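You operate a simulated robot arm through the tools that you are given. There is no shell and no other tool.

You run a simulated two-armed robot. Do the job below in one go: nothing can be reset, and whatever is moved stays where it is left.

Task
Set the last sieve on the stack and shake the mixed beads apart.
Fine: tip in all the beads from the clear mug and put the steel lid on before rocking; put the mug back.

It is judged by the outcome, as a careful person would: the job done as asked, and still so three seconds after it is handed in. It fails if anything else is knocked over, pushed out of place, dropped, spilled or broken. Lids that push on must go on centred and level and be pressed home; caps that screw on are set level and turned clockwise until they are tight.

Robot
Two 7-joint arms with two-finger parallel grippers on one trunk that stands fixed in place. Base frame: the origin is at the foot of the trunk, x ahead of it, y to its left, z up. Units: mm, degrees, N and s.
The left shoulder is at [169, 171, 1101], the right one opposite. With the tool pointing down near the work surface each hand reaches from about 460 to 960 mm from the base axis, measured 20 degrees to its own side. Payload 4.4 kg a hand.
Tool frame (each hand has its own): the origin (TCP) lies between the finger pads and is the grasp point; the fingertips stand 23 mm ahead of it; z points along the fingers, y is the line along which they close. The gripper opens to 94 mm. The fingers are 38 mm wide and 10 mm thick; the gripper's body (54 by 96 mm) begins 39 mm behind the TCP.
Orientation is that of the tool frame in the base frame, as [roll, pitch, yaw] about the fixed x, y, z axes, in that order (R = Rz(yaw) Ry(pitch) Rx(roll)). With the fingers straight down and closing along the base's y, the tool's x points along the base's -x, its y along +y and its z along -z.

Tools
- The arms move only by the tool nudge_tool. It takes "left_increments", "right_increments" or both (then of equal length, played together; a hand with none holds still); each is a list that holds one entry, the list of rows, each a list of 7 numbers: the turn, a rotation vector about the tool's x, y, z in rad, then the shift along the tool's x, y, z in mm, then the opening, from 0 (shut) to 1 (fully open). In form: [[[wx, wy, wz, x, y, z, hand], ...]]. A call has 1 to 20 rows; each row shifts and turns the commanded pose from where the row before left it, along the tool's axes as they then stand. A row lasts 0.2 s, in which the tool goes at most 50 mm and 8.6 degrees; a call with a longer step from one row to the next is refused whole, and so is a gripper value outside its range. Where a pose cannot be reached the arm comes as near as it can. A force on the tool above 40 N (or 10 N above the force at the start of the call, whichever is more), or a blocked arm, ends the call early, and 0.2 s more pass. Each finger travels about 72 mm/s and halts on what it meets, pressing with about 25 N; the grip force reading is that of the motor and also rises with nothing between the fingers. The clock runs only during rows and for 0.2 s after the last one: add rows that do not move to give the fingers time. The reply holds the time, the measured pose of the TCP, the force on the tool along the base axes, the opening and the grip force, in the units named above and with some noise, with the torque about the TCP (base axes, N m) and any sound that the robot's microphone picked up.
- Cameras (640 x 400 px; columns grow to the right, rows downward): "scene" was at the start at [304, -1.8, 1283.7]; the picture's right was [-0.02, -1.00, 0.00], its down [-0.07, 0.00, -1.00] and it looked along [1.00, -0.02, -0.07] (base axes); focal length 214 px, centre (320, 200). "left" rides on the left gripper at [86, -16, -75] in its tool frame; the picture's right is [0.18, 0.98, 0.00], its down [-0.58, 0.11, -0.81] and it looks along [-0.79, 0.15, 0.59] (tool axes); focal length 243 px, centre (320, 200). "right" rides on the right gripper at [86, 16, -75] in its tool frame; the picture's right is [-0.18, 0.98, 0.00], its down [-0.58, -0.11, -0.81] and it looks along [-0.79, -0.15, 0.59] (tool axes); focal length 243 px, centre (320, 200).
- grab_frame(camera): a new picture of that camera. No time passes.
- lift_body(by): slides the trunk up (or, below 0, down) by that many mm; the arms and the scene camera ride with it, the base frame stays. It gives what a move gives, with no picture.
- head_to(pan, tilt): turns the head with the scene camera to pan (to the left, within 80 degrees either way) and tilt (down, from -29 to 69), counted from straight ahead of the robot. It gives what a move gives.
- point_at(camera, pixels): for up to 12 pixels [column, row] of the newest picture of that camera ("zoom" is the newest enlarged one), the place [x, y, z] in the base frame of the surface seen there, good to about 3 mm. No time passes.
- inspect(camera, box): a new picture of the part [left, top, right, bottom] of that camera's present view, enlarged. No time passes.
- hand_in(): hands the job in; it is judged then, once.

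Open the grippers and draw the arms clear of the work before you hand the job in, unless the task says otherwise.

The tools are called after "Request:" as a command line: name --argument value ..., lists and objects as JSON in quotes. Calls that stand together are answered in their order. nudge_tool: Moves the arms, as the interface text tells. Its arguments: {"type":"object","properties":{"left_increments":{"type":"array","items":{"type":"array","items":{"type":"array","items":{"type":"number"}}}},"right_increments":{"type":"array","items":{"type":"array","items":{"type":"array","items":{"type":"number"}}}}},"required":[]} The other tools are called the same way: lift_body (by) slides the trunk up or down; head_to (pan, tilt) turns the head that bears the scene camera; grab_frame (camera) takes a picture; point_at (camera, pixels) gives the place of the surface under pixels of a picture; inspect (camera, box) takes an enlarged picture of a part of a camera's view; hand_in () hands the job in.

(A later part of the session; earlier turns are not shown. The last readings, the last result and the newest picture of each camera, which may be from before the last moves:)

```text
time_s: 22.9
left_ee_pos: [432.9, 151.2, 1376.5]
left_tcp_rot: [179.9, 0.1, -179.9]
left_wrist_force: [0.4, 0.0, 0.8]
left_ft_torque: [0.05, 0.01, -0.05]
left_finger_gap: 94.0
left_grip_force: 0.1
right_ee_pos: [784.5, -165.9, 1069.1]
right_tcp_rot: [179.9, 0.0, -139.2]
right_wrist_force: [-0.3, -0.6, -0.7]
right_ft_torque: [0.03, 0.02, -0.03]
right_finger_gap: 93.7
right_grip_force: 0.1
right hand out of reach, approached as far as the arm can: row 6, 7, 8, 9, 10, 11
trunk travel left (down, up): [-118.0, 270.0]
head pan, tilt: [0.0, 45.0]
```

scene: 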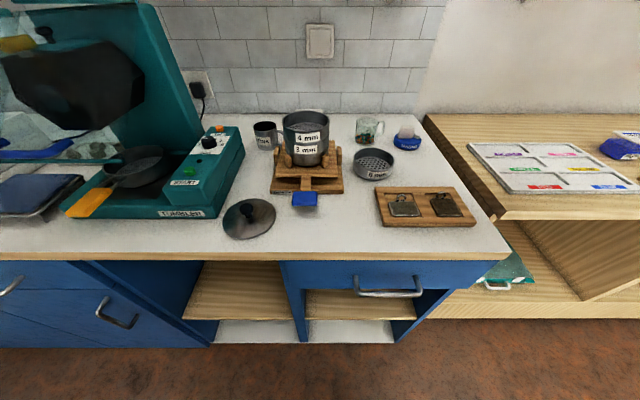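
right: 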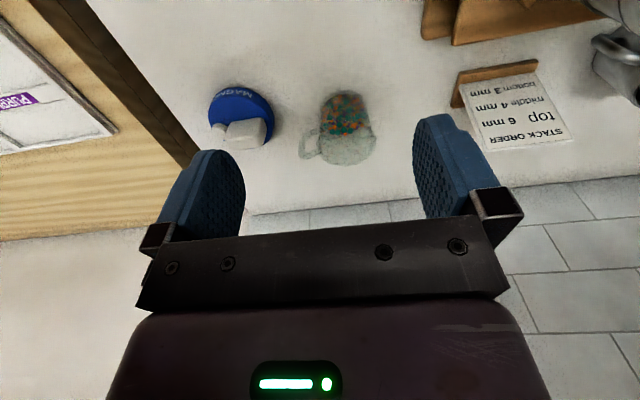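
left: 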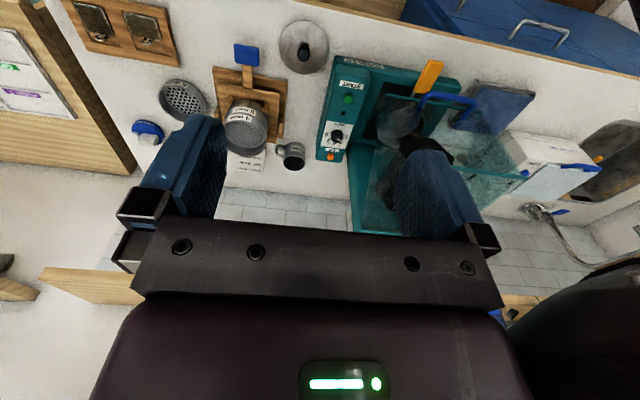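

Counter-clockwise is limited at about 40°. I turn back and go the other way (clockwise) instead.

Request:
nudge_tool --right_increments '[[[0, 0, 0.1428, 0, 0, 0, 1], [0, 0, 0.1428, 0, 0, 0, 1], [0, 0, 0.1428, 0, 0, 0, 1], [0, 0, 0.1428, 0, 0, 0, 1], [0, 0, 0.1428, 0, 0, 0, 1], [0, 0, 0.1428, 0, 0, 0, 1], [0, 0, 0.1428, 0, 0, 0, 1], [0, 0, 0.1428, 0, 0, 0, 1], [0, 0, 0.1428, 0, 0, 0, 1], [0, 0, 0.1428, 0, 0, 0, 1], [0, 0, 0.1428, 0, 0, 0, 1], [0, 0, 0, 0, 0, 0, 1]]]'

Request:
nudge_tool --right_increments '[[[0, 0, 0.1428, 0, 0, 0, 1], [0, 0, 0.1428, 0, 0, 0, 1], [0, 0, 0.1428, 0, 0, 0, 1], [0, 0, 0.1428, 0, 0, 0, 1], [0, 0, 0.1428, 0, 0, 0, 1], [0, 0, 0.1428, 0, 0, 0, 1], [0, 0, 0.1428, 0, 0, 0, 1], [0, 0, 0.1428, 0, 0, 0, 1], [0, 0, 0.1428, 0, 0, 0, 1], [0, 0, 0.1428, 0, 0, 0, 1], [0, 0, 0.1428, 0, 0, 0, 1], [0, 0, 0, 0, 0, 0, 1]]]'

```text
time_s: 25.5
left_ee_pos: [433.4, 150.3, 1377.8]
left_tcp_rot: [-180.0, 0.0, -180.0]
left_wrist_force: [0.7, -0.2, 0.5]
left_ft_torque: [0.0, 0.0, -0.01]
left_finger_gap: 94.3
left_grip_force: 0.1
right_ee_pos: [786.8, -167.7, 1069.8]
right_tcp_rot: [-180.0, -0.1, 130.7]
right_wrist_force: [-0.2, -0.5, 0.3]
right_ft_torque: [0.01, -0.01, -0.02]
right_finger_gap: 93.8
right_grip_force: 0.0
trunk travel left (down, up): [-118.0, 270.0]
head pan, tilt: [0.0, 45.0]
```

```text
time_s: 28.1
left_ee_pos: [432.9, 151.8, 1376.8]
left_tcp_rot: [-180.0, 0.0, -179.9]
left_wrist_force: [0.1, 0.1, -0.4]
left_ft_torque: [-0.01, 0.02, 0.01]
left_finger_gap: 93.9
left_grip_force: 0.1
right_ee_pos: [785.4, -167.4, 1069.2]
right_tcp_rot: [-179.9, 0.0, 40.6]
right_wrist_force: [0.0, -0.1, 0.3]
right_ft_torque: [-0.02, -0.03, 0.04]
right_finger_gap: 93.8
right_grip_force: 0.0
trunk travel left (down, up): [-118.0, 270.0]
head pan, tilt: [0.0, 45.0]
```

The clockwise way works (yaw 40.6°). I test going on to yaw 0, then pitch the tool up toward horizontal to see if that pose is reachable, all in free air (raising a bit first).

Request:
nudge_tool --right_increments '[[[0, 0, 0.1417, 0, 0, -20, 1], [0, 0, 0.1417, 0, 0, -20, 1], [0, 0, 0.1417, 0, 0, -20, 1], [0, 0, 0.1417, 0, 0, -20, 1], [0, 0, 0.1417, 0, 0, -20, 1], [0, 0, 0, -30, 0, 0, 1], [0, 0, 0, -30, 0, 0, 1], [0, 0, 0, -30, 0, 0, 1], [0, 0, 0, 0, 0, 0, 1]]]'

```text
time_s: 30.1
left_ee_pos: [433.8, 151.9, 1376.5]
left_tcp_rot: [179.9, 0.1, -179.9]
left_wrist_force: [0.3, -0.6, -1.3]
left_ft_torque: [0.02, 0.06, 0.0]
left_finger_gap: 93.8
left_grip_force: 0.0
right_ee_pos: [694.9, -167.3, 1169.0]
right_tcp_rot: [-179.9, 0.1, 0.0]
right_wrist_force: [-0.5, -0.3, -0.2]
right_ft_torque: [-0.01, 0.05, 0.0]
right_finger_gap: 94.1
right_grip_force: 0.0
trunk travel left (down, up): [-118.0, 270.0]
head pan, tilt: [0.0, 45.0]
```

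Yaw 0 is reachable. Now a trial pitch-up of 70° about tool y.

Request:
nudge_tool --right_increments '[[[0, 0.1358, 0, 0, 0, 0, 1], [0, 0.1358, 0, 0, 0, 0, 1], [0, 0.1358, 0, 0, 0, 0, 1], [0, 0.1358, 0, 0, 0, 0, 1], [0, 0.1358, 0, 0, 0, 0, 1], [0, 0.1358, 0, 0, 0, 0, 1], [0, 0.1358, 0, 0, 0, 0, 1], [0, 0.1358, 0, 0, 0, 0, 1], [0, 0.1358, 0, 0, 0, 0, 1], [0, 0, 0, 0, 0, 0, 1]]]'

Request:
grab_frame --camera "right"

Request:
grab_frame --camera "scene"

```text
time_s: 32.3
left_ee_pos: [432.7, 152.0, 1376.7]
left_tcp_rot: [-180.0, 0.1, -179.8]
left_wrist_force: [0.4, 0.2, 0.0]
left_ft_torque: [0.0, -0.03, -0.02]
left_finger_gap: 94.1
left_grip_force: 0.1
right_ee_pos: [696.0, -166.3, 1169.9]
right_tcp_rot: [-179.7, -70.0, -0.1]
right_wrist_force: [-0.4, 0.0, 0.7]
right_ft_torque: [0.02, -0.01, 0.02]
right_finger_gap: 94.0
right_grip_force: 0.1
trunk travel left (down, up): [-118.0, 270.0]
head pan, tilt: [0.0, 45.0]
```

```text
taken
```

right: 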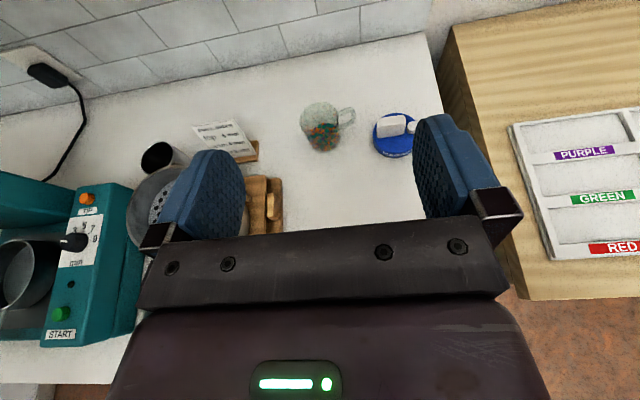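

```text
taken
```

scene: 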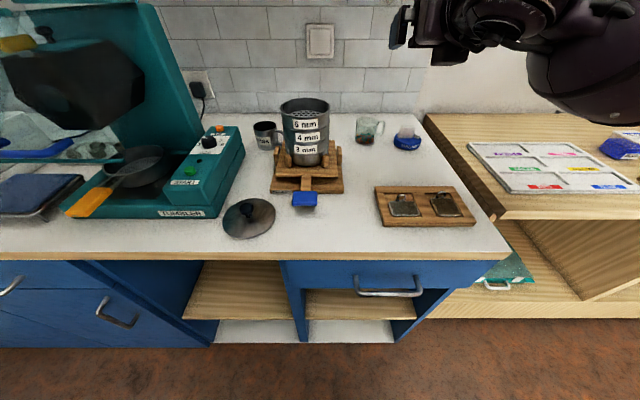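

The horizontal pose is reachable with the camera on top. I now dry-run the pouring roll (-120° about tool z, tipping toward +y) in free air.

Request:
nudge_tool --right_increments '[[[0, 0, -0.1496, 0, 0, 0, 1], [0, 0, -0.1496, 0, 0, 0, 1], [0, 0, -0.1496, 0, 0, 0, 1], [0, 0, -0.1496, 0, 0, 0, 1], [0, 0, -0.1496, 0, 0, 0, 1], [0, 0, -0.1496, 0, 0, 0, 1], [0, 0, -0.1496, 0, 0, 0, 1], [0, 0, -0.1496, 0, 0, 0, 1], [0, 0, -0.1496, 0, 0, 0, 1], [0, 0, -0.1496, 0, 0, 0, 1], [0, 0, -0.1496, 0, 0, 0, 1], [0, 0, -0.1496, 0, 0, 0, 1], [0, 0, -0.1496, 0, 0, 0, 1], [0, 0, -0.1496, 0, 0, 0, 1], [0, 0, 0, 0, 0, 0, 1]]]'

Request:
grab_frame --camera "scene"

```text
time_s: 35.5
left_ee_pos: [434.5, 150.5, 1376.3]
left_tcp_rot: [-180.0, 0.0, -179.8]
left_wrist_force: [-0.6, 0.3, 0.5]
left_ft_torque: [0.01, 0.01, 0.0]
left_finger_gap: 94.1
left_grip_force: 0.0
right_ee_pos: [696.8, -168.1, 1169.1]
right_tcp_rot: [112.8, 28.0, 101.4]
right_wrist_force: [0.3, 0.4, -0.7]
right_ft_torque: [-0.02, 0.01, -0.01]
right_finger_gap: 94.2
right_grip_force: 0.0
trunk travel left (down, up): [-118.0, 270.0]
head pan, tilt: [0.0, 45.0]
```

```text
taken
```

scene: 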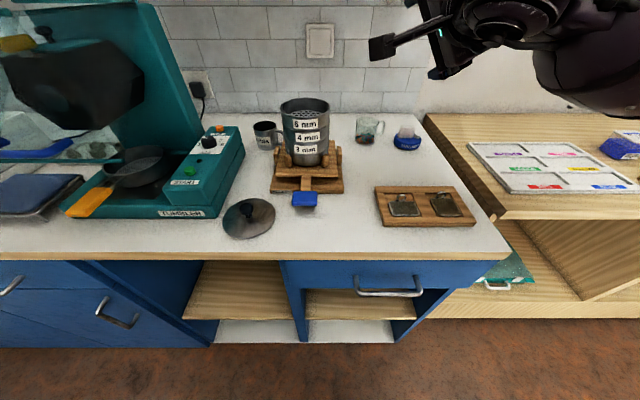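

The full pouring roll works. I reverse it, then pitch back to straight down.

Request:
nudge_tool --right_increments '[[[0, 0, 0.1496, 0, 0, 0, 1], [0, 0, 0.1496, 0, 0, 0, 1], [0, 0, 0.1496, 0, 0, 0, 1], [0, 0, 0.1496, 0, 0, 0, 1], [0, 0, 0.1496, 0, 0, 0, 1], [0, 0, 0.1496, 0, 0, 0, 1], [0, 0, 0.1496, 0, 0, 0, 1], [0, 0, 0.1496, 0, 0, 0, 1], [0, 0, 0.1496, 0, 0, 0, 1], [0, 0, 0.1496, 0, 0, 0, 1], [0, 0, 0.1496, 0, 0, 0, 1], [0, 0, 0.1496, 0, 0, 0, 1], [0, 0, 0.1496, 0, 0, 0, 1], [0, 0, 0.1496, 0, 0, 0, 1], [0, 0, 0, 0, 0, 0, 1]]]'

Request:
nudge_tool --right_increments '[[[0, -0.1358, 0, 0, 0, 0, 1], [0, -0.1358, 0, 0, 0, 0, 1], [0, -0.1358, 0, 0, 0, 0, 1], [0, -0.1358, 0, 0, 0, 0, 1], [0, -0.1358, 0, 0, 0, 0, 1], [0, -0.1358, 0, 0, 0, 0, 1], [0, -0.1358, 0, 0, 0, 0, 1], [0, -0.1358, 0, 0, 0, 0, 1], [0, -0.1358, 0, 0, 0, 0, 1], [0, 0, 0, 0, 0, 0, 1]]]'

Request:
nudge_tool --right_increments '[[[0, 0, -0.14, 0, 0, 0, 1], [0, 0, -0.14, 0, 0, 0, 1], [0, 0, -0.14, 0, 0, 0, 1], [0, 0, -0.14, 0, 0, 0, 1], [0, 0, -0.14, 0, 0, 0, 1], [0, 0, -0.14, 0, 0, 0, 1], [0, 0, -0.14, 0, 0, 0, 1], [0, 0, -0.14, 0, 0, 0, 1], [0, 0, -0.14, 0, 0, 0, 1], [0, 0, -0.14, 0, 0, 0, 1], [0, 0, 0, 0, 0, 0, 1]]]'

```text
time_s: 38.7
left_ee_pos: [433.5, 152.1, 1377.3]
left_tcp_rot: [180.0, 0.0, -179.9]
left_wrist_force: [0.6, -0.2, 0.2]
left_ft_torque: [-0.02, -0.01, -0.02]
left_finger_gap: 93.9
left_grip_force: 0.1
right_ee_pos: [695.1, -167.1, 1170.9]
right_tcp_rot: [-179.4, -69.9, -0.5]
right_wrist_force: [0.3, 0.3, 0.7]
right_ft_torque: [-0.01, -0.01, 0.02]
right_finger_gap: 94.1
right_grip_force: 0.0
trunk travel left (down, up): [-118.0, 270.0]
head pan, tilt: [0.0, 45.0]
```

```text
time_s: 40.9
left_ee_pos: [434.6, 151.2, 1376.7]
left_tcp_rot: [180.0, 0.0, -179.9]
left_wrist_force: [0.0, 0.6, 0.0]
left_ft_torque: [0.0, -0.03, 0.0]
left_finger_gap: 93.9
left_grip_force: 0.1
right_ee_pos: [696.0, -167.8, 1169.7]
right_tcp_rot: [-179.8, 0.2, 0.1]
right_wrist_force: [0.4, -0.3, 0.0]
right_ft_torque: [0.0, 0.03, -0.01]
right_finger_gap: 94.1
right_grip_force: 0.1
trunk travel left (down, up): [-118.0, 270.0]
head pan, tilt: [0.0, 45.0]
```

```text
time_s: 43.3
left_ee_pos: [433.4, 151.8, 1376.8]
left_tcp_rot: [180.0, 0.1, -179.8]
left_wrist_force: [-0.3, -0.6, 0.5]
left_ft_torque: [-0.01, 0.0, 0.01]
left_finger_gap: 93.8
left_grip_force: 0.0
right_ee_pos: [696.5, -168.1, 1170.3]
right_tcp_rot: [-179.8, -0.1, 80.4]
right_wrist_force: [0.3, -0.2, 0.1]
right_ft_torque: [-0.04, -0.02, -0.03]
right_finger_gap: 93.7
right_grip_force: 0.1
trunk travel left (down, up): [-118.0, 270.0]
head pan, tilt: [0.0, 45.0]
```

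Tool is down at yaw 80.4°, so fingers close roughly along x. I move over the mug at (895,-135.5), z≈1030.

Request:
nudge_tool --right_increments '[[[0, 0, 0, 10.87, 31.7, 23.3, 1], [0, 0, 0, 10.87, 31.7, 23.3, 1], [0, 0, 0, 10.87, 31.7, 23.3, 1], [0, 0, 0, 10.87, 31.7, 23.3, 1], [0, 0, 0, 10.87, 31.7, 23.3, 1], [0, 0, 0, 10.87, 31.7, 23.3, 1], [0, 0, 0, 0, 0, 0, 1]]]'

Request:
grab_frame --camera "right"

Request:
inspect --camera "scene" --box '[320, 80, 440, 155]'

```text
time_s: 44.9
left_ee_pos: [432.8, 150.8, 1377.7]
left_tcp_rot: [-180.0, 0.1, -180.0]
left_wrist_force: [-0.6, -0.3, -0.3]
left_ft_torque: [0.01, 0.01, 0.02]
left_finger_gap: 94.0
left_grip_force: 0.1
right_ee_pos: [892.1, -135.0, 1030.6]
right_tcp_rot: [-179.9, -0.1, 80.4]
right_wrist_force: [0.1, 0.0, -0.5]
right_ft_torque: [-0.05, 0.0, 0.0]
right_finger_gap: 94.1
right_grip_force: 0.1
trunk travel left (down, up): [-118.0, 270.0]
head pan, tilt: [0.0, 45.0]
```

```text
taken
```

right: 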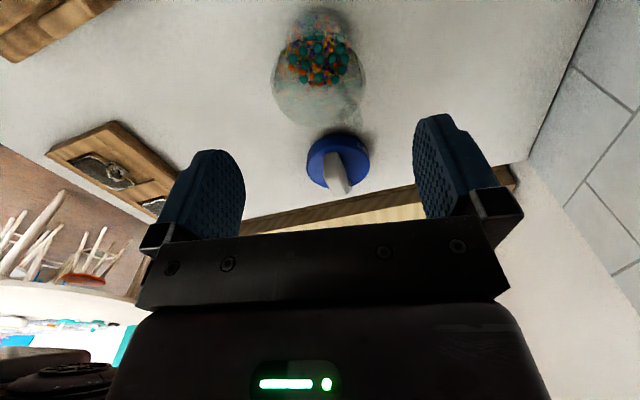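

```text
5.33 times, centred on (380, 118) of scene
```

zoom: 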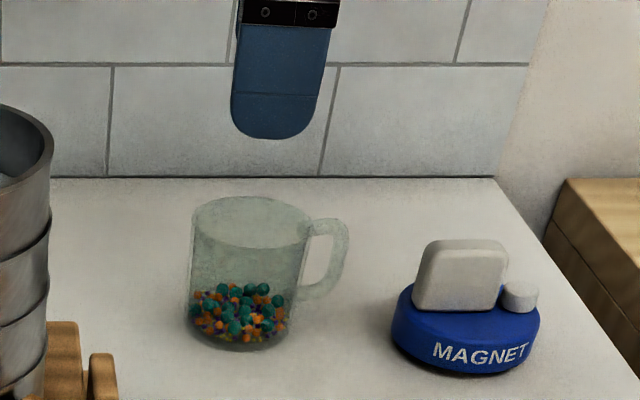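

I zoom in the wrist view to re-check the mug's rim position relative to the hand.

Request:
inspect --camera "right" --box '[240, 0, 400, 140]'

Request:
point_at --camera "right" --pixels '[[320, 5], [290, 20], [350, 20], [283, 60], [360, 60], [318, 50], [300, 75], [340, 75], [318, 135], [335, 150]]'

```text
2.86 times, centred on (320, 70) of right
```

zoom: 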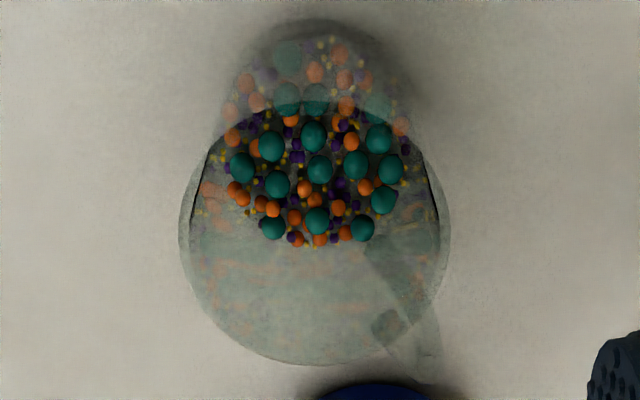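

```text
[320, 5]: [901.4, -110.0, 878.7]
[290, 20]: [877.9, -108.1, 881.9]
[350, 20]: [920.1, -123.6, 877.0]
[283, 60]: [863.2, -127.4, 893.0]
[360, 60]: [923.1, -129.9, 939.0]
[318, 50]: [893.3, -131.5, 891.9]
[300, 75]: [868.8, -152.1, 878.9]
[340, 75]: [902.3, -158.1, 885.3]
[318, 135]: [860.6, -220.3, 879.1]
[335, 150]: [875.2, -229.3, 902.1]
```

Rim centre from this view ≈(891,-137.5), rim z≈938; handle is at the lower right of the zoom (410,340), clear of the fingers. I lower the open hand to z≈925 around the mug.

Request:
nudge_tool --right_increments '[[[0, 0, 0, -2, 0, 25, 1], [0, 0, 0, 0, 0, 25, 1], [0, 0, 0, 0, 0, 25, 1], [0, 0, 0, 0, 0, 20, 1], [0, 0, 0, 0, 0, 10, 1], [0, 0, 0, 0, 0, 0, 1]]]'

Request:
grab_frame --camera "right"

Request:
inspect --camera "scene" --box '[320, 80, 440, 155]'

```text
time_s: 46.3
left_ee_pos: [433.8, 152.1, 1377.3]
left_tcp_rot: [179.9, 0.0, -179.8]
left_wrist_force: [0.1, 0.1, 0.5]
left_ft_torque: [-0.01, -0.01, -0.01]
left_finger_gap: 94.1
left_grip_force: 0.0
right_ee_pos: [893.1, -137.2, 924.8]
right_tcp_rot: [-179.9, 0.0, 80.3]
right_wrist_force: [0.2, -0.1, -0.2]
right_ft_torque: [0.01, 0.0, 0.03]
right_finger_gap: 94.2
right_grip_force: 0.0
trunk travel left (down, up): [-118.0, 270.0]
head pan, tilt: [0.0, 45.0]
```

```text
taken
```

right: 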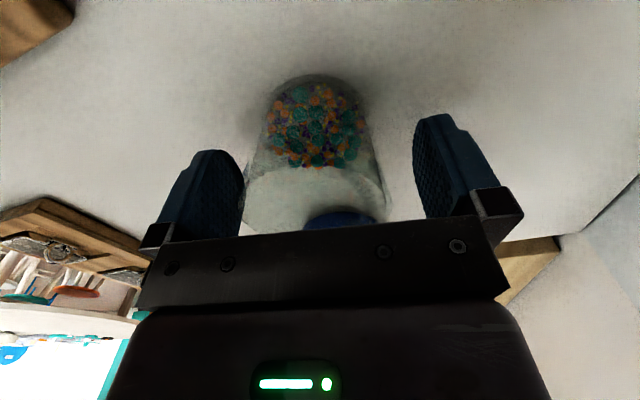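

```text
5.33 times, centred on (380, 118) of scene
```

zoom: 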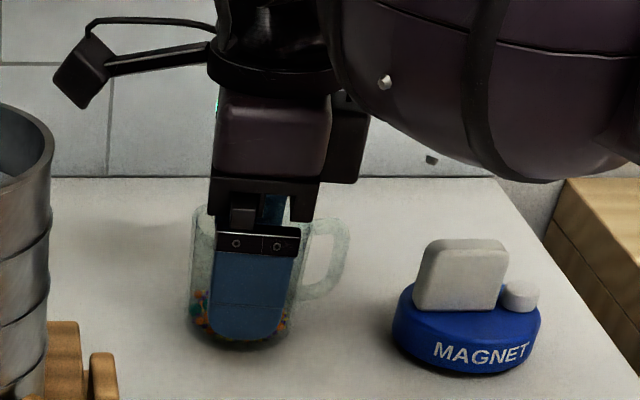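

The mug sits centred between the fingers (rim columns 243–385). I close on it.

Request:
nudge_tool --right_increments '[[[0, 0, 0, 0, 0, 0, 0.8], [0, 0, 0, 0, 0, 0, 0.7], [0, 0, 0, 0, 0, 0, 0.6], [0, 0, 0, 0, 0, 0, 0.5], [0, 0, 0, 0, 0, 0, 0.5], [0, 0, 0, 0, 0, 0, 0.5]]]'

Request:
grab_frame --camera "right"

```text
time_s: 47.7
left_ee_pos: [432.4, 152.6, 1376.0]
left_tcp_rot: [-180.0, 0.0, -179.9]
left_wrist_force: [-0.5, 0.9, 0.1]
left_ft_torque: [0.0, -0.01, -0.01]
left_finger_gap: 94.0
left_grip_force: 0.1
right_ee_pos: [892.8, -137.2, 923.8]
right_tcp_rot: [-179.9, -0.1, 80.3]
right_wrist_force: [0.2, 0.2, 0.8]
right_ft_torque: [-0.04, -0.06, 0.0]
right_finger_gap: 63.7
right_grip_force: 25.0
trunk travel left (down, up): [-118.0, 270.0]
head pan, tilt: [0.0, 45.0]
```

```text
taken
```

right: 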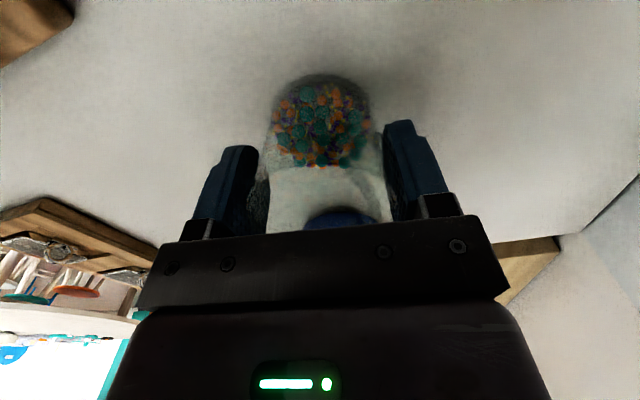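

Held at 63.7 mm width. I lift 5 mm, rotate the mug 65° counter-clockwise so the handle points away, and set it down again.

Request:
nudge_tool --right_increments '[[[0, 0, 0, 0, 0, -2, 0.5], [0, 0, 0, 0, 0, -3, 0.5], [0, 0, -0.07, 0, 0, 0, 0.5], [0, 0, -0.133, 0, 0, 0, 0.5], [0, 0, -0.133, 0, 0, 0, 0.5], [0, 0, -0.133, 0, 0, 0, 0.5], [0, 0, -0.133, 0, 0, 0, 0.5], [0, 0, -0.133, 0, 0, 0, 0.5], [0, 0, -0.133, 0, 0, 0, 0.5], [0, 0, -0.133, 0, 0, 0, 0.5], [0, 0, -0.133, 0, 0, 0, 0.5], [0, 0, 0, 0, 0, 0, 0.5]]]'

Request:
inspect --camera "scene" --box '[320, 80, 440, 155]'

```text
time_s: 50.3
left_ee_pos: [433.5, 151.6, 1377.2]
left_tcp_rot: [-180.0, 0.1, -179.9]
left_wrist_force: [0.0, 0.8, 0.1]
left_ft_torque: [0.0, 0.02, -0.03]
left_finger_gap: 93.6
left_grip_force: 0.2
right_ee_pos: [892.9, -138.1, 930.0]
right_tcp_rot: [-180.0, -0.1, 145.3]
right_wrist_force: [0.7, 0.3, -1.7]
right_ft_torque: [0.02, -0.01, -0.03]
right_finger_gap: 63.7
right_grip_force: 24.8
trunk travel left (down, up): [-118.0, 270.0]
head pan, tilt: [0.0, 45.0]
```

```text
5.33 times, centred on (380, 118) of scene
```

zoom: 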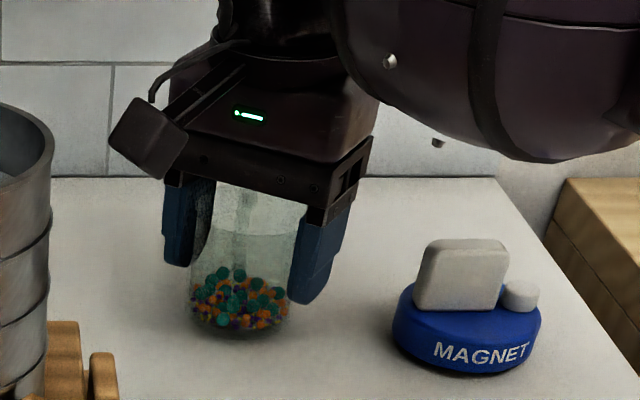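

Rotated, mug weight ≈1.7 N, handle now hidden behind it. I lower it onto the table and release, then rise.

Request:
nudge_tool --right_increments '[[[0, 0, 0, 0, 0, 2, 0.5], [0, 0, 0, 0, 0, 2, 0.5], [0, 0, 0, 0, 0, 0.8, 0.5], [0, 0, 0, 0, 0, 0, 0.5]]]'

```text
time_s: 51.3
left_ee_pos: [432.6, 151.8, 1376.0]
left_tcp_rot: [179.9, 0.0, -179.8]
left_wrist_force: [0.7, 0.0, 0.0]
left_ft_torque: [0.01, 0.02, -0.02]
left_finger_gap: 94.0
left_grip_force: 0.0
right_ee_pos: [894.6, -136.1, 925.4]
right_tcp_rot: [-180.0, -0.2, 145.3]
right_wrist_force: [0.1, 0.8, -1.3]
right_ft_torque: [-0.01, -0.01, -0.02]
right_finger_gap: 63.6
right_grip_force: 24.8
trunk travel left (down, up): [-118.0, 270.0]
head pan, tilt: [0.0, 45.0]
```

Weight still shows (-1.3 N), so it is barely above the table; I lower 0.8 mm more.

Request:
nudge_tool --right_increments '[[[0, 0, 0, 0, 0, 0.4, 0.5], [0, 0, 0, 0, 0, 0.4, 0.5], [0, 0, 0, 0, 0, 0, 0.5]]]'

```text
time_s: 52.1
left_ee_pos: [432.4, 151.7, 1376.4]
left_tcp_rot: [-180.0, 0.0, -179.8]
left_wrist_force: [-0.1, 0.0, -0.1]
left_ft_torque: [0.0, -0.01, -0.01]
left_finger_gap: 93.8
left_grip_force: 0.0
right_ee_pos: [893.5, -135.8, 925.2]
right_tcp_rot: [179.9, -0.1, 145.3]
right_wrist_force: [0.9, -0.4, 0.1]
right_ft_torque: [-0.05, -0.02, -0.01]
right_finger_gap: 63.3
right_grip_force: 24.7
trunk travel left (down, up): [-118.0, 270.0]
head pan, tilt: [0.0, 45.0]
```

Weight is off the hand; I open and rise straight up.

Request:
nudge_tool --right_increments '[[[0, 0, 0, 0, 0, 0, 0.75], [0, 0, 0, 0, 0, 0, 0.95], [0, 0, 0, 0, 0, 0, 1], [0, 0, 0, 0, 0, 0, 1], [0, 0, 0, 0, 0, -25, 1], [0, 0, 0, 0, 0, -40, 1], [0, 0, 0, 0, 0, -45, 1], [0, 0, 0, 0, 0, -45, 1], [0, 0, 0, 0, 0, 0, 1]]]'

Request:
inspect --camera "scene" --box '[345, 110, 409, 150]'

```text
time_s: 54.1
left_ee_pos: [436.0, 151.2, 1375.4]
left_tcp_rot: [180.0, -0.2, -179.9]
left_wrist_force: [0.8, -0.1, -0.1]
left_ft_torque: [0.01, -0.02, 0.0]
left_finger_gap: 93.8
left_grip_force: 0.0
right_ee_pos: [895.5, -136.7, 1074.7]
right_tcp_rot: [-179.7, -0.3, 145.3]
right_wrist_force: [0.1, 1.3, -0.7]
right_ft_torque: [-0.02, 0.04, 0.0]
right_finger_gap: 93.9
right_grip_force: 0.0
trunk travel left (down, up): [-118.0, 270.0]
head pan, tilt: [0.0, 45.0]
```

```text
10.00 times, centred on (377, 130) of scene
```

zoom: 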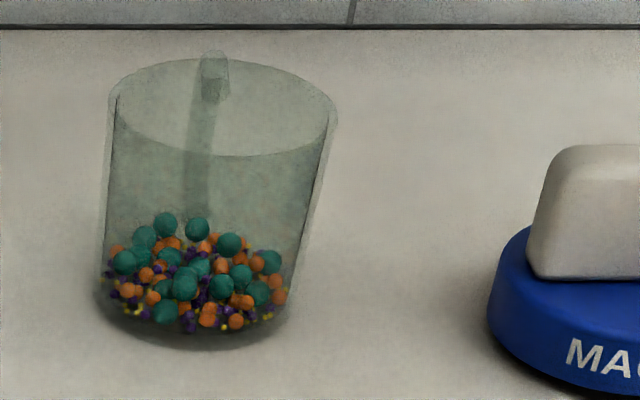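

The mug stands in its place with the handle pointing straight back. I retract the hand to x≈700, raised, then turn to yaw 0.

Request:
nudge_tool --right_increments '[[[0, 0, 0, 32, -22.2, -14, 1], [0, 0, 0, 32, -22.2, -14, 1], [0, 0, 0, 32, -22.2, -14, 1], [0, 0, 0, 32, -22.2, -14, 1], [0, 0, 0, 32, -22.2, -14, 1], [0, 0, 0, 0, 0, 0, 1]]]'

Request:
nudge_tool --right_increments '[[[0, 0, 0.1492, 0, 0, 0, 1], [0, 0, 0.1492, 0, 0, 0, 1], [0, 0, 0.1492, 0, 0, 0, 1], [0, 0, 0.1492, 0, 0, 0, 1], [0, 0, 0.1492, 0, 0, 0, 1], [0, 0, 0.1492, 0, 0, 0, 1], [0, 0, 0.1492, 0, 0, 0, 1], [0, 0, 0.1492, 0, 0, 0, 1], [0, 0, 0.1492, 0, 0, 0, 1], [0, 0, 0.1492, 0, 0, 0, 1], [0, 0, 0.1492, 0, 0, 0, 1], [0, 0, 0.1492, 0, 0, 0, 1], [0, 0, 0.1492, 0, 0, 0, 1], [0, 0, 0.1492, 0, 0, 0, 1], [0, 0, 0.1492, 0, 0, 0, 1], [0, 0, 0.1492, 0, 0, 0, 1], [0, 0, 0.1492, 0, 0, 0, 1], [0, 0, 0, 0, 0, 0, 1]]]'

Request:
nudge_tool --right_increments '[[[0, 0.1358, 0, 0, 0, 0, 1], [0, 0.1358, 0, 0, 0, 0, 1], [0, 0.1358, 0, 0, 0, 0, 1], [0, 0.1358, 0, 0, 0, 0, 1], [0, 0.1358, 0, 0, 0, 0, 1], [0, 0.1358, 0, 0, 0, 0, 1], [0, 0.1358, 0, 0, 0, 0, 1], [0, 0.1358, 0, 0, 0, 0, 1], [0, 0.1358, 0, 0, 0, 0, 1], [0, 0, 0, 0, 0, 0, 1]]]'

Request:
grab_frame --camera "right"

```text
time_s: 55.5
left_ee_pos: [433.6, 151.5, 1377.0]
left_tcp_rot: [-180.0, 0.0, -179.9]
left_wrist_force: [0.3, 0.4, 0.9]
left_ft_torque: [-0.02, -0.01, -0.05]
left_finger_gap: 94.0
left_grip_force: 0.0
right_ee_pos: [699.0, -136.9, 1148.1]
right_tcp_rot: [-180.0, -0.2, 145.3]
right_wrist_force: [-0.2, -0.1, -0.6]
right_ft_torque: [-0.02, -0.01, 0.0]
right_finger_gap: 93.8
right_grip_force: 0.1
trunk travel left (down, up): [-118.0, 270.0]
head pan, tilt: [0.0, 45.0]
```

```text
time_s: 59.3
left_ee_pos: [433.9, 151.7, 1376.0]
left_tcp_rot: [-180.0, 0.0, -179.8]
left_wrist_force: [-0.2, -0.3, 0.2]
left_ft_torque: [0.01, 0.01, 0.02]
left_finger_gap: 94.2
left_grip_force: 0.0
right_ee_pos: [699.6, -137.6, 1149.6]
right_tcp_rot: [-179.9, 0.1, -0.1]
right_wrist_force: [0.5, -1.3, -0.1]
right_ft_torque: [-0.04, -0.01, 0.0]
right_finger_gap: 93.9
right_grip_force: 0.1
trunk travel left (down, up): [-118.0, 270.0]
head pan, tilt: [0.0, 45.0]
```

```text
time_s: 61.5
left_ee_pos: [433.7, 151.5, 1376.9]
left_tcp_rot: [180.0, 0.1, -179.8]
left_wrist_force: [0.8, 0.0, 0.4]
left_ft_torque: [-0.01, 0.01, 0.0]
left_finger_gap: 93.7
left_grip_force: 0.1
right_ee_pos: [698.0, -136.7, 1150.8]
right_tcp_rot: [-179.6, -70.1, -0.4]
right_wrist_force: [-0.2, 0.1, 0.3]
right_ft_torque: [-0.02, 0.06, 0.02]
right_finger_gap: 93.8
right_grip_force: 0.1
trunk travel left (down, up): [-118.0, 270.0]
head pan, tilt: [0.0, 45.0]
```

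```text
taken
```

right: 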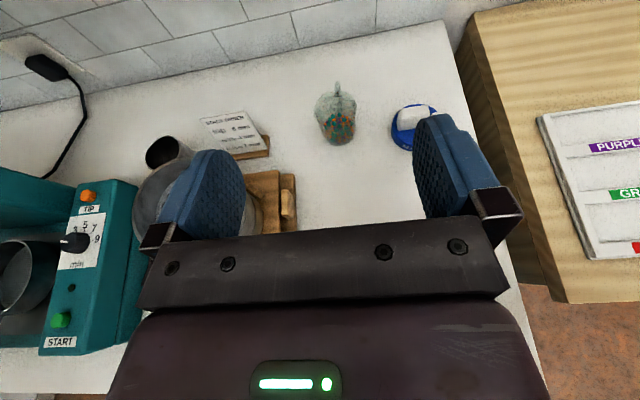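

Tool points forward and 20° down. I go to the pre-grasp point (802,-137,945), lined up with the mug.

Request:
nudge_tool --right_increments '[[[0, 0, 0, -31.4, 0, 33.6, 1], [0, 0, 0, -31.4, 0, 33.6, 1], [0, 0, 0, -31.4, 0, 33.6, 1], [0, 0, 0, -31.4, 0, 33.6, 1], [0, 0, 0, -31.4, 0, 33.5, 1], [0, 0, 0, 0, 0, 0, 1]]]'

Request:
grab_frame --camera "right"

Request:
inspect --camera "scene" --box '[280, 80, 440, 180]'

```text
time_s: 62.6
left_ee_pos: [429.7, 152.2, 1379.0]
left_tcp_rot: [-180.0, 0.4, -179.9]
left_wrist_force: [0.1, 0.2, -0.3]
left_ft_torque: [-0.02, -0.03, -0.01]
left_finger_gap: 93.9
left_grip_force: 0.1
right_ee_pos: [773.1, -27.1, 1050.8]
right_tcp_rot: [-122.8, -59.8, -45.8]
right_wrist_force: [-1.0, -12.0, 19.8]
right_ft_torque: [0.94, 0.75, 0.59]
right_finger_gap: 94.0
right_grip_force: 0.2
right hand out of reach, approached as far as the arm can: row 5
trunk travel left (down, up): [-118.0, 270.0]
head pan, tilt: [0.0, 45.0]
stopped in row 5 (right hand): the force on the tool passed its limit at 91 N (the readings are from after the stop); the commanded pose is now the measured one
```

```text
taken
```

right: 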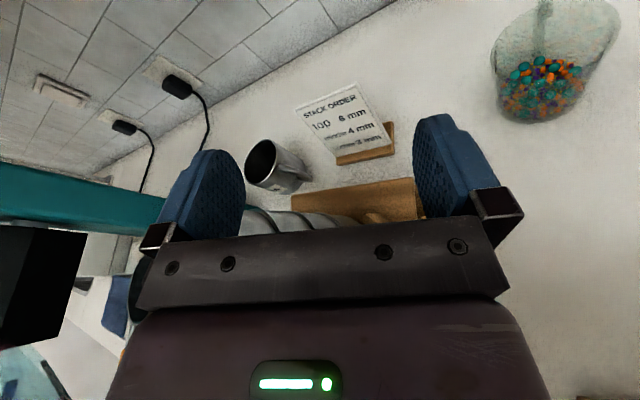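

```text
4.00 times, centred on (360, 130) of scene
```

zoom: 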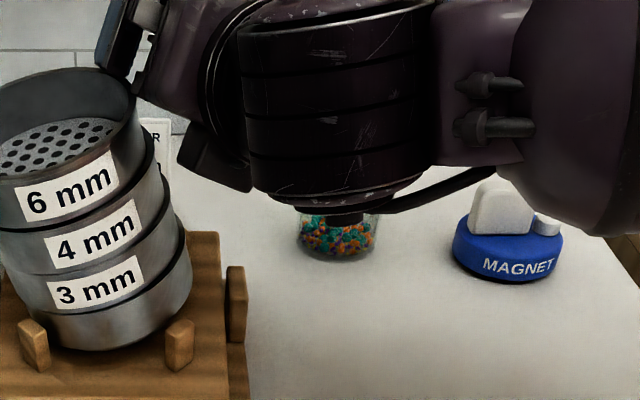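

The arm jumped at the edge of its reach and touched the stack: in the zoom, the sieves lean left. I look closely at the whole stack before moving anything.

Request:
inspect --camera "scene" --box '[230, 85, 390, 215]'

Request:
grab_frame --camera "scene"

Request:
grab_frame --camera "left"

```text
3.08 times, centred on (310, 150) of scene
```

zoom: 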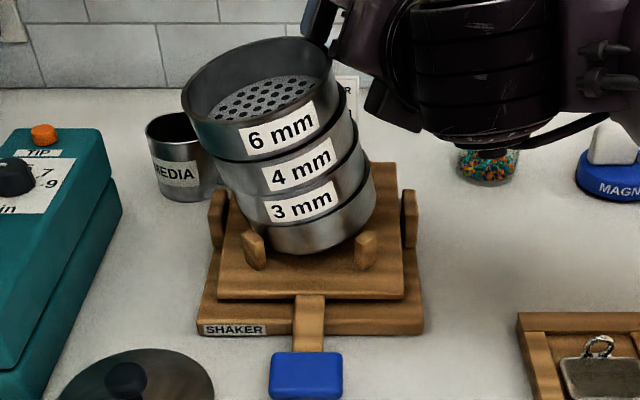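

```text
taken
```

scene: 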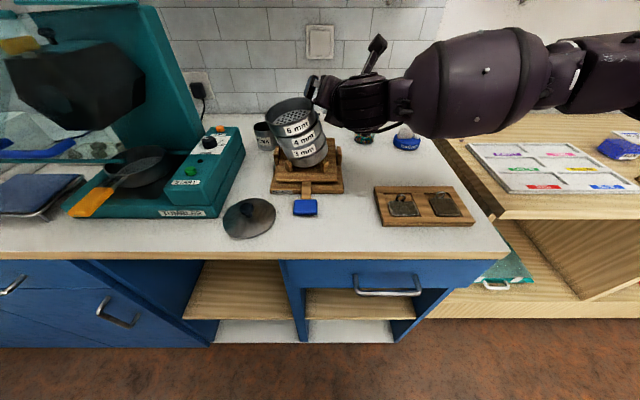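

```text
taken
```

left: 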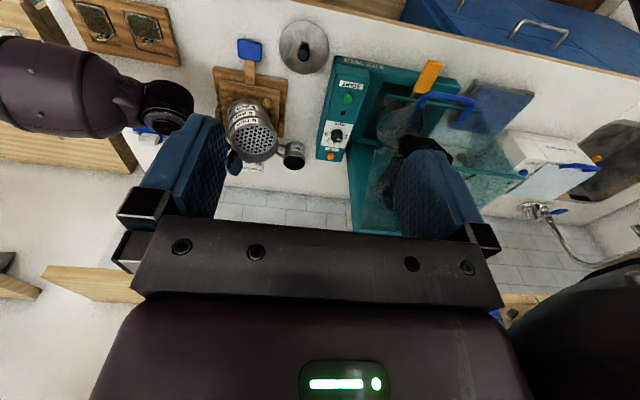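

The stack leans left about 12° with its pan lifted between the posts, pushed by the right gripper's body. I zoom on the contact spot to choose a safe withdrawal.

Request:
inspect --camera "scene" --box '[265, 65, 361, 125]'

Request:
inspect --camera "left" --box '[200, 60, 330, 200]'

Request:
inspect --camera "right" --box '[130, 100, 450, 300]'

```text
6.67 times, centred on (313, 95) of scene
```

zoom: 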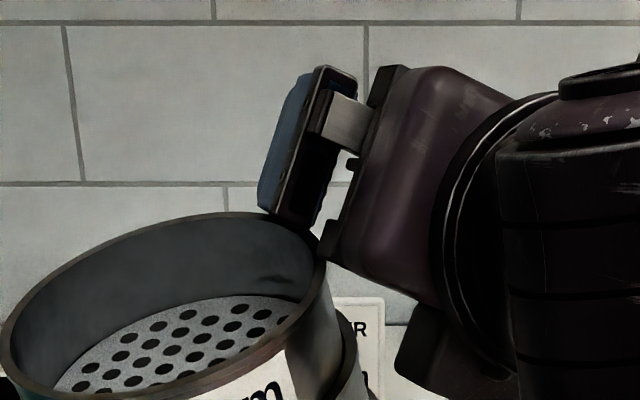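

```text
2.86 times, centred on (265, 130) of left
```

zoom: 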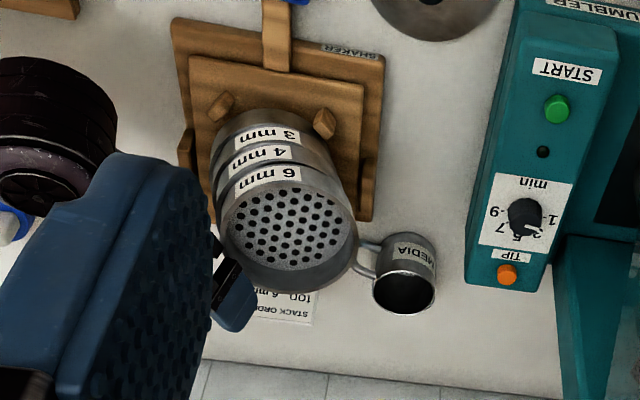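

```text
2.00 times, centred on (290, 200) of right
```

zoom: 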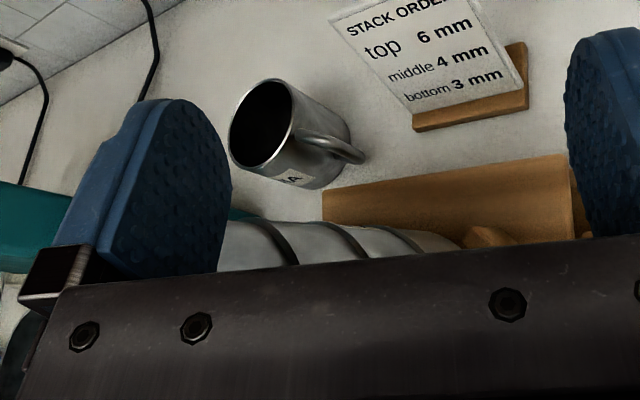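

The gripper's lower-left corner and finger rest against the right rim of the top sieve from outside/above. I back away very slowly, up and to the right (-y), so the stack can settle upright.

Request:
nudge_tool --right_increments '[[[0, 0, 0, 1.4, 0.3, -0.55, 1], [0, 0, 0, 1.4, 0.3, -0.55, 1], [0, 0, 0, 1.4, 0.3, -0.55, 1], [0, 0, 0, 1.4, 0.3, -0.55, 1], [0, 0, 0, 0, 0, 0, 1]]]'

Request:
inspect --camera "scene" --box '[230, 65, 390, 195]'

```text
time_s: 63.8
left_ee_pos: [431.7, 149.6, 1376.5]
left_tcp_rot: [179.9, 0.2, -179.9]
left_wrist_force: [-0.4, -0.3, 0.3]
left_ft_torque: [-0.04, -0.03, -0.01]
left_finger_gap: 93.9
left_grip_force: 0.1
right_ee_pos: [774.0, -28.1, 1049.7]
right_tcp_rot: [-123.7, -59.5, -44.5]
right_wrist_force: [3.5, -10.7, 21.2]
right_ft_torque: [1.16, 0.69, 0.13]
right_finger_gap: 94.2
right_grip_force: 0.0
trunk travel left (down, up): [-118.0, 270.0]
head pan, tilt: [0.0, 45.0]
```

```text
3.08 times, centred on (310, 130) of scene
```

zoom: 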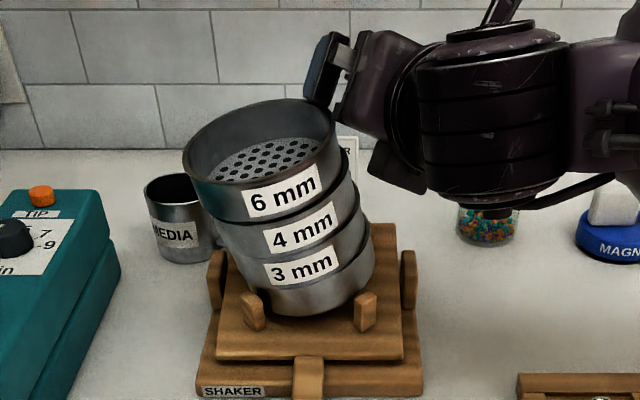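

Little motion yet and the force persists (21 N up). I continue withdrawing up in small steps.

Request:
nudge_tool --right_increments '[[[0, 0, 0, 2.5, -0.8, -0.8, 1], [0, 0, 0, 2.5, -0.8, -0.8, 1], [0, 0, 0, 2.5, -0.8, -0.8, 1], [0, 0, 0, 0, 0, 0, 1]]]'

Request:
inspect --camera "scene" --box '[230, 65, 390, 195]'

```text
time_s: 64.8
left_ee_pos: [433.6, 151.6, 1376.7]
left_tcp_rot: [180.0, 0.0, -179.8]
left_wrist_force: [-0.3, -0.5, -0.2]
left_ft_torque: [-0.02, 0.03, 0.01]
left_finger_gap: 94.0
left_grip_force: 0.2
right_ee_pos: [774.0, -29.8, 1055.0]
right_tcp_rot: [-124.2, -59.5, -44.0]
right_wrist_force: [1.6, -1.1, 1.7]
right_ft_torque: [0.1, 0.0, -0.1]
right_finger_gap: 93.6
right_grip_force: 0.0
trunk travel left (down, up): [-118.0, 270.0]
head pan, tilt: [0.0, 45.0]
```

```text
3.08 times, centred on (310, 130) of scene
```

zoom: 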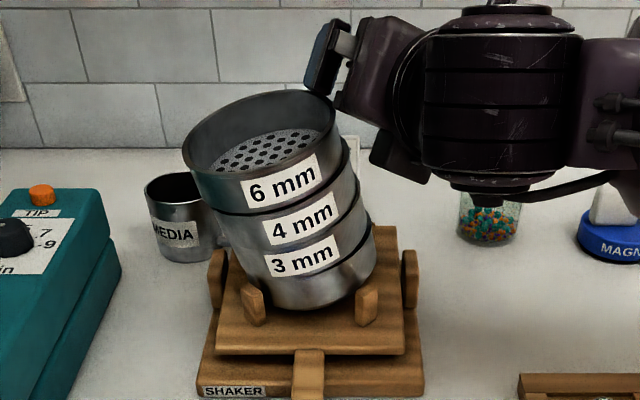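

Force is now only ~2 N; the stack still leans. I keep easing the hand up/right and watch whether the stack follows upright.

Request:
nudge_tool --right_increments '[[[0, 0, 0, 2.7, 0.6, -1.1, 1], [0, 0, 0, 2.7, 0.6, -1.1, 1], [0, 0, 0, 2.7, 0.6, -1.1, 1], [0, 0, 0, 0, 0, 0, 1]]]'

Request:
inspect --camera "scene" --box '[230, 65, 390, 195]'

```text
time_s: 65.8
left_ee_pos: [433.7, 150.6, 1376.3]
left_tcp_rot: [-180.0, 0.0, -179.8]
left_wrist_force: [-0.7, -0.5, 0.7]
left_ft_torque: [-0.01, 0.04, 0.01]
left_finger_gap: 93.8
left_grip_force: 0.0
right_ee_pos: [773.9, -34.7, 1063.4]
right_tcp_rot: [-124.1, -59.5, -44.3]
right_wrist_force: [0.4, -0.6, 0.6]
right_ft_torque: [-0.02, -0.02, 0.0]
right_finger_gap: 94.0
right_grip_force: 0.1
trunk travel left (down, up): [-118.0, 270.0]
head pan, tilt: [0.0, 45.0]
```

```text
3.08 times, centred on (310, 130) of scene
```

zoom: 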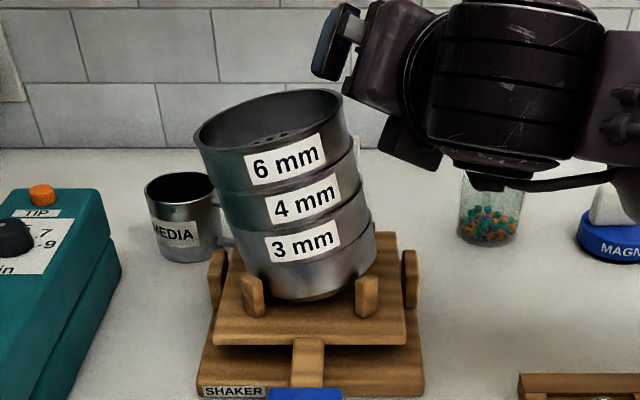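

The hand is free of the stack (forces ≈0) but the stack stays tilted. I zoom on its base to see what it rests on.

Request:
inspect --camera "scene" --box '[265, 130, 345, 190]'

Request:
inspect --camera "left" --box '[190, 50, 330, 190]'

Request:
inspect --camera "scene" --box '[265, 90, 345, 150]'

```text
6.67 times, centred on (305, 160) of scene
```

zoom: 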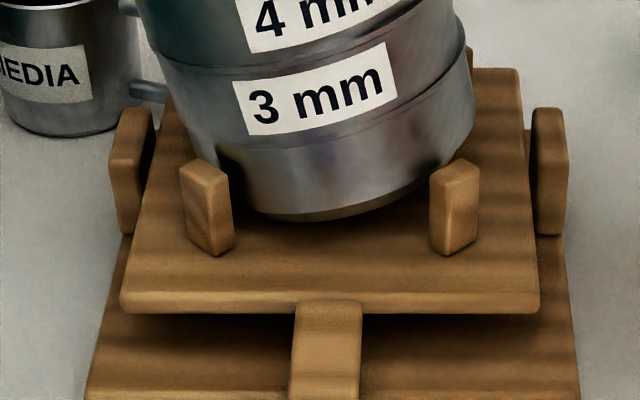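

```text
2.86 times, centred on (260, 120) of left
```

zoom: 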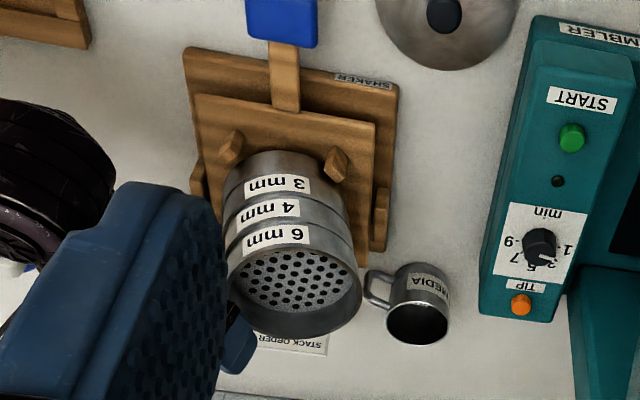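

```text
6.67 times, centred on (305, 120) of scene
```

zoom: 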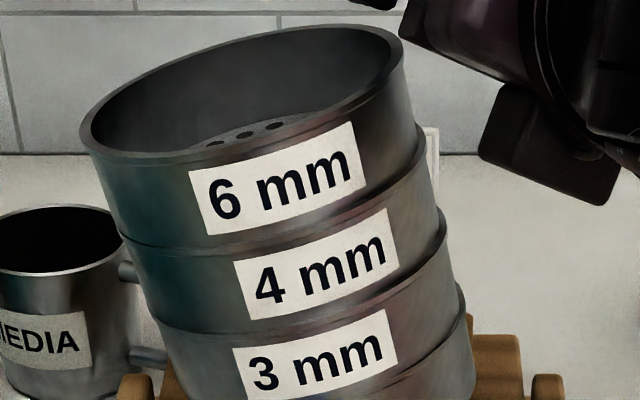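

I measure posts, platform and pan edges in the lower zoom to understand the geometry.

Request:
inspect --camera "scene" --box '[265, 130, 345, 190]'

Request:
point_at --camera "zoom" --pixels '[[205, 170], [455, 170], [310, 205], [230, 185], [430, 175], [470, 120], [495, 80], [140, 295], [520, 290], [330, 285], [490, 200], [180, 200]]'

Request:
point_at --camera "zoom" --pixels '[[215, 140], [300, 160], [380, 160], [440, 140], [460, 100], [165, 60], [200, 110], [130, 120], [550, 120], [330, 340], [490, 100], [465, 60]]'

```text
6.67 times, centred on (305, 160) of scene
```

zoom: 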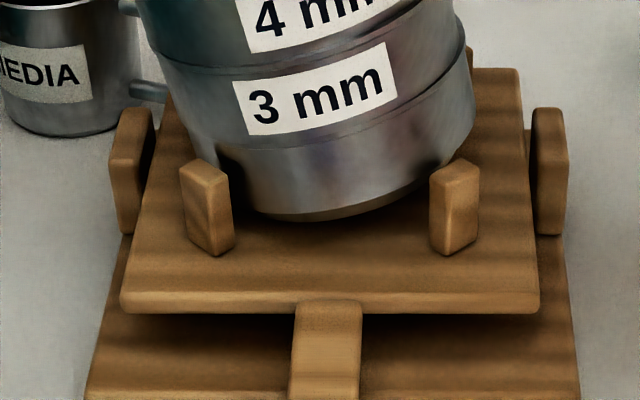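

```text
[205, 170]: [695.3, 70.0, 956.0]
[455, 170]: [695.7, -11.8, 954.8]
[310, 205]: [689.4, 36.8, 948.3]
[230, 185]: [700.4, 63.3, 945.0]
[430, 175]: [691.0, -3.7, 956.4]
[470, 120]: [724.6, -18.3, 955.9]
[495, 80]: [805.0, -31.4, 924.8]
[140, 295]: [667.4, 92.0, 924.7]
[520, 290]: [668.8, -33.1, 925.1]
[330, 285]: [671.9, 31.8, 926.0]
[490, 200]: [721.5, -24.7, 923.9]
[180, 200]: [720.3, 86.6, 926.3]
```

```text
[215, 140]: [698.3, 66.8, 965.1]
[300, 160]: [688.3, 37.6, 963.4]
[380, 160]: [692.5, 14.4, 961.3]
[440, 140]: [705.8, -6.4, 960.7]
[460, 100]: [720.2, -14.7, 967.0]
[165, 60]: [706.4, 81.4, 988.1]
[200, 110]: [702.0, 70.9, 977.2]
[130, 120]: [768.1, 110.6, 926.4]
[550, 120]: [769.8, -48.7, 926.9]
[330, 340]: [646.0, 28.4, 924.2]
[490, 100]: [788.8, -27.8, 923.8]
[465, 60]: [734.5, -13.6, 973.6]
```

The platform is level (z≈925) with posts up to z≈956; the pan's right edge has ridden up onto the right posts (pan bottom at front z≈946), so the stack must be re-seated. First I bring the right hand well clear: up, then toward -y in small steps.

Request:
nudge_tool --right_increments '[[[0, 0, 0, 8.6, -4.2, -2.85, 1], [0, 0, 0, 8.6, -4.2, -2.85, 1], [0, 0, 0, 8.6, -4.2, -2.85, 1], [0, 0, 0, 8.6, -4.2, -2.85, 1], [0, 0, 0, 11.4, 15.9, -6.5, 1], [0, 0, 0, 11.4, 15.9, -6.5, 1], [0, 0, 0, 0, 0, 0, 1]]]'

Request:
inspect --camera "scene" --box '[230, 65, 390, 195]'

```text
time_s: 67.4
left_ee_pos: [433.6, 151.5, 1376.6]
left_tcp_rot: [180.0, 0.1, -179.9]
left_wrist_force: [0.3, -0.4, 0.4]
left_ft_torque: [-0.04, 0.01, -0.03]
left_finger_gap: 93.9
left_grip_force: 0.0
right_ee_pos: [774.4, -74.6, 1113.2]
right_tcp_rot: [-124.1, -59.5, -44.2]
right_wrist_force: [-0.5, -0.2, -0.2]
right_ft_torque: [0.04, 0.01, 0.02]
right_finger_gap: 94.0
right_grip_force: 0.0
trunk travel left (down, up): [-118.0, 270.0]
head pan, tilt: [0.0, 45.0]
```

```text
3.08 times, centred on (310, 130) of scene
```

zoom: 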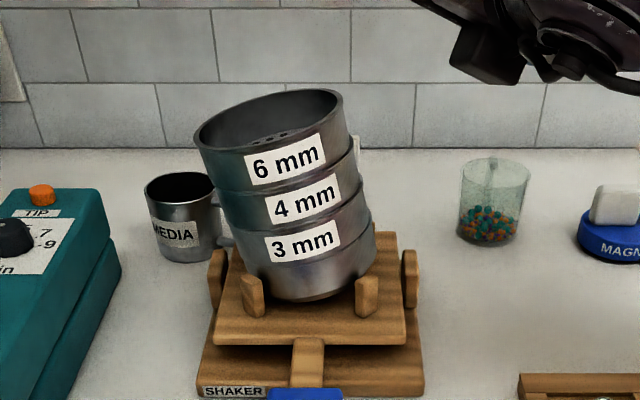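

The stack is stable as it leans; the right hand is clear. I move it up and back, then rotate it to point straight down.

Request:
nudge_tool --right_increments '[[[0, 0, 0, 11, 9.9, -13, 1], [0, 0, 0, 11, 9.9, -13, 1], [0, 0, 0, 7.5, -8.1, -18.1, 1], [0, 0, 0, 7.5, -8.1, -18.1, 1], [0, 0, 0, 7.5, -8.1, -18.1, 1], [0, 0, 0, 0, 0, 0, 1]]]'

Request:
nudge_tool --right_increments '[[[0, -0.1283, 0, 0, 0, 0, 1], [0, -0.1283, 0, 0, 0, 0, 1], [0, -0.1283, 0, 0, 0, 0, 1], [0, -0.1283, 0, 0, 0, 0, 1], [0, -0.1283, 0, 0, 0, 0, 1], [0, -0.1283, 0, 0, 0, 0, 1], [0, -0.1283, 0, 0, 0, 0, 1], [0, -0.1283, 0, 0, 0, 0, 1], [0, -0.1283, 0, 0, 0, 0, 1], [0, -0.1283, 0, 0, 0, 0, 1], [-0.143, 0, 0, 0, 0, 0, 1], [-0.143, 0, 0, 0, 0, 0, 1], [-0.143, 0, 0, 0, 0, 0, 1], [0, 0, 0, 0, 0, 0, 1]]]'

```text
time_s: 68.8
left_ee_pos: [433.9, 151.3, 1376.1]
left_tcp_rot: [180.0, -0.1, -179.9]
left_wrist_force: [0.4, 0.7, 0.5]
left_ft_torque: [-0.01, -0.02, 0.04]
left_finger_gap: 94.1
left_grip_force: 0.1
right_ee_pos: [715.8, -107.0, 1176.8]
right_tcp_rot: [-124.1, -59.5, -44.2]
right_wrist_force: [0.1, 0.1, 0.0]
right_ft_torque: [0.01, 0.01, 0.01]
right_finger_gap: 93.9
right_grip_force: 0.0
trunk travel left (down, up): [-118.0, 270.0]
head pan, tilt: [0.0, 45.0]
```

```text
time_s: 71.8
left_ee_pos: [435.0, 150.4, 1374.9]
left_tcp_rot: [180.0, -0.1, -179.9]
left_wrist_force: [-0.1, 0.2, 0.2]
left_ft_torque: [-0.02, 0.02, 0.03]
left_finger_gap: 93.9
left_grip_force: 0.1
right_ee_pos: [716.8, -107.8, 1175.8]
right_tcp_rot: [-179.9, 1.6, 8.2]
right_wrist_force: [-0.8, -0.3, -0.4]
right_ft_torque: [-0.03, 0.01, 0.0]
right_finger_gap: 94.3
right_grip_force: 0.1
trunk travel left (down, up): [-118.0, 270.0]
head pan, tilt: [0.0, 45.0]
```

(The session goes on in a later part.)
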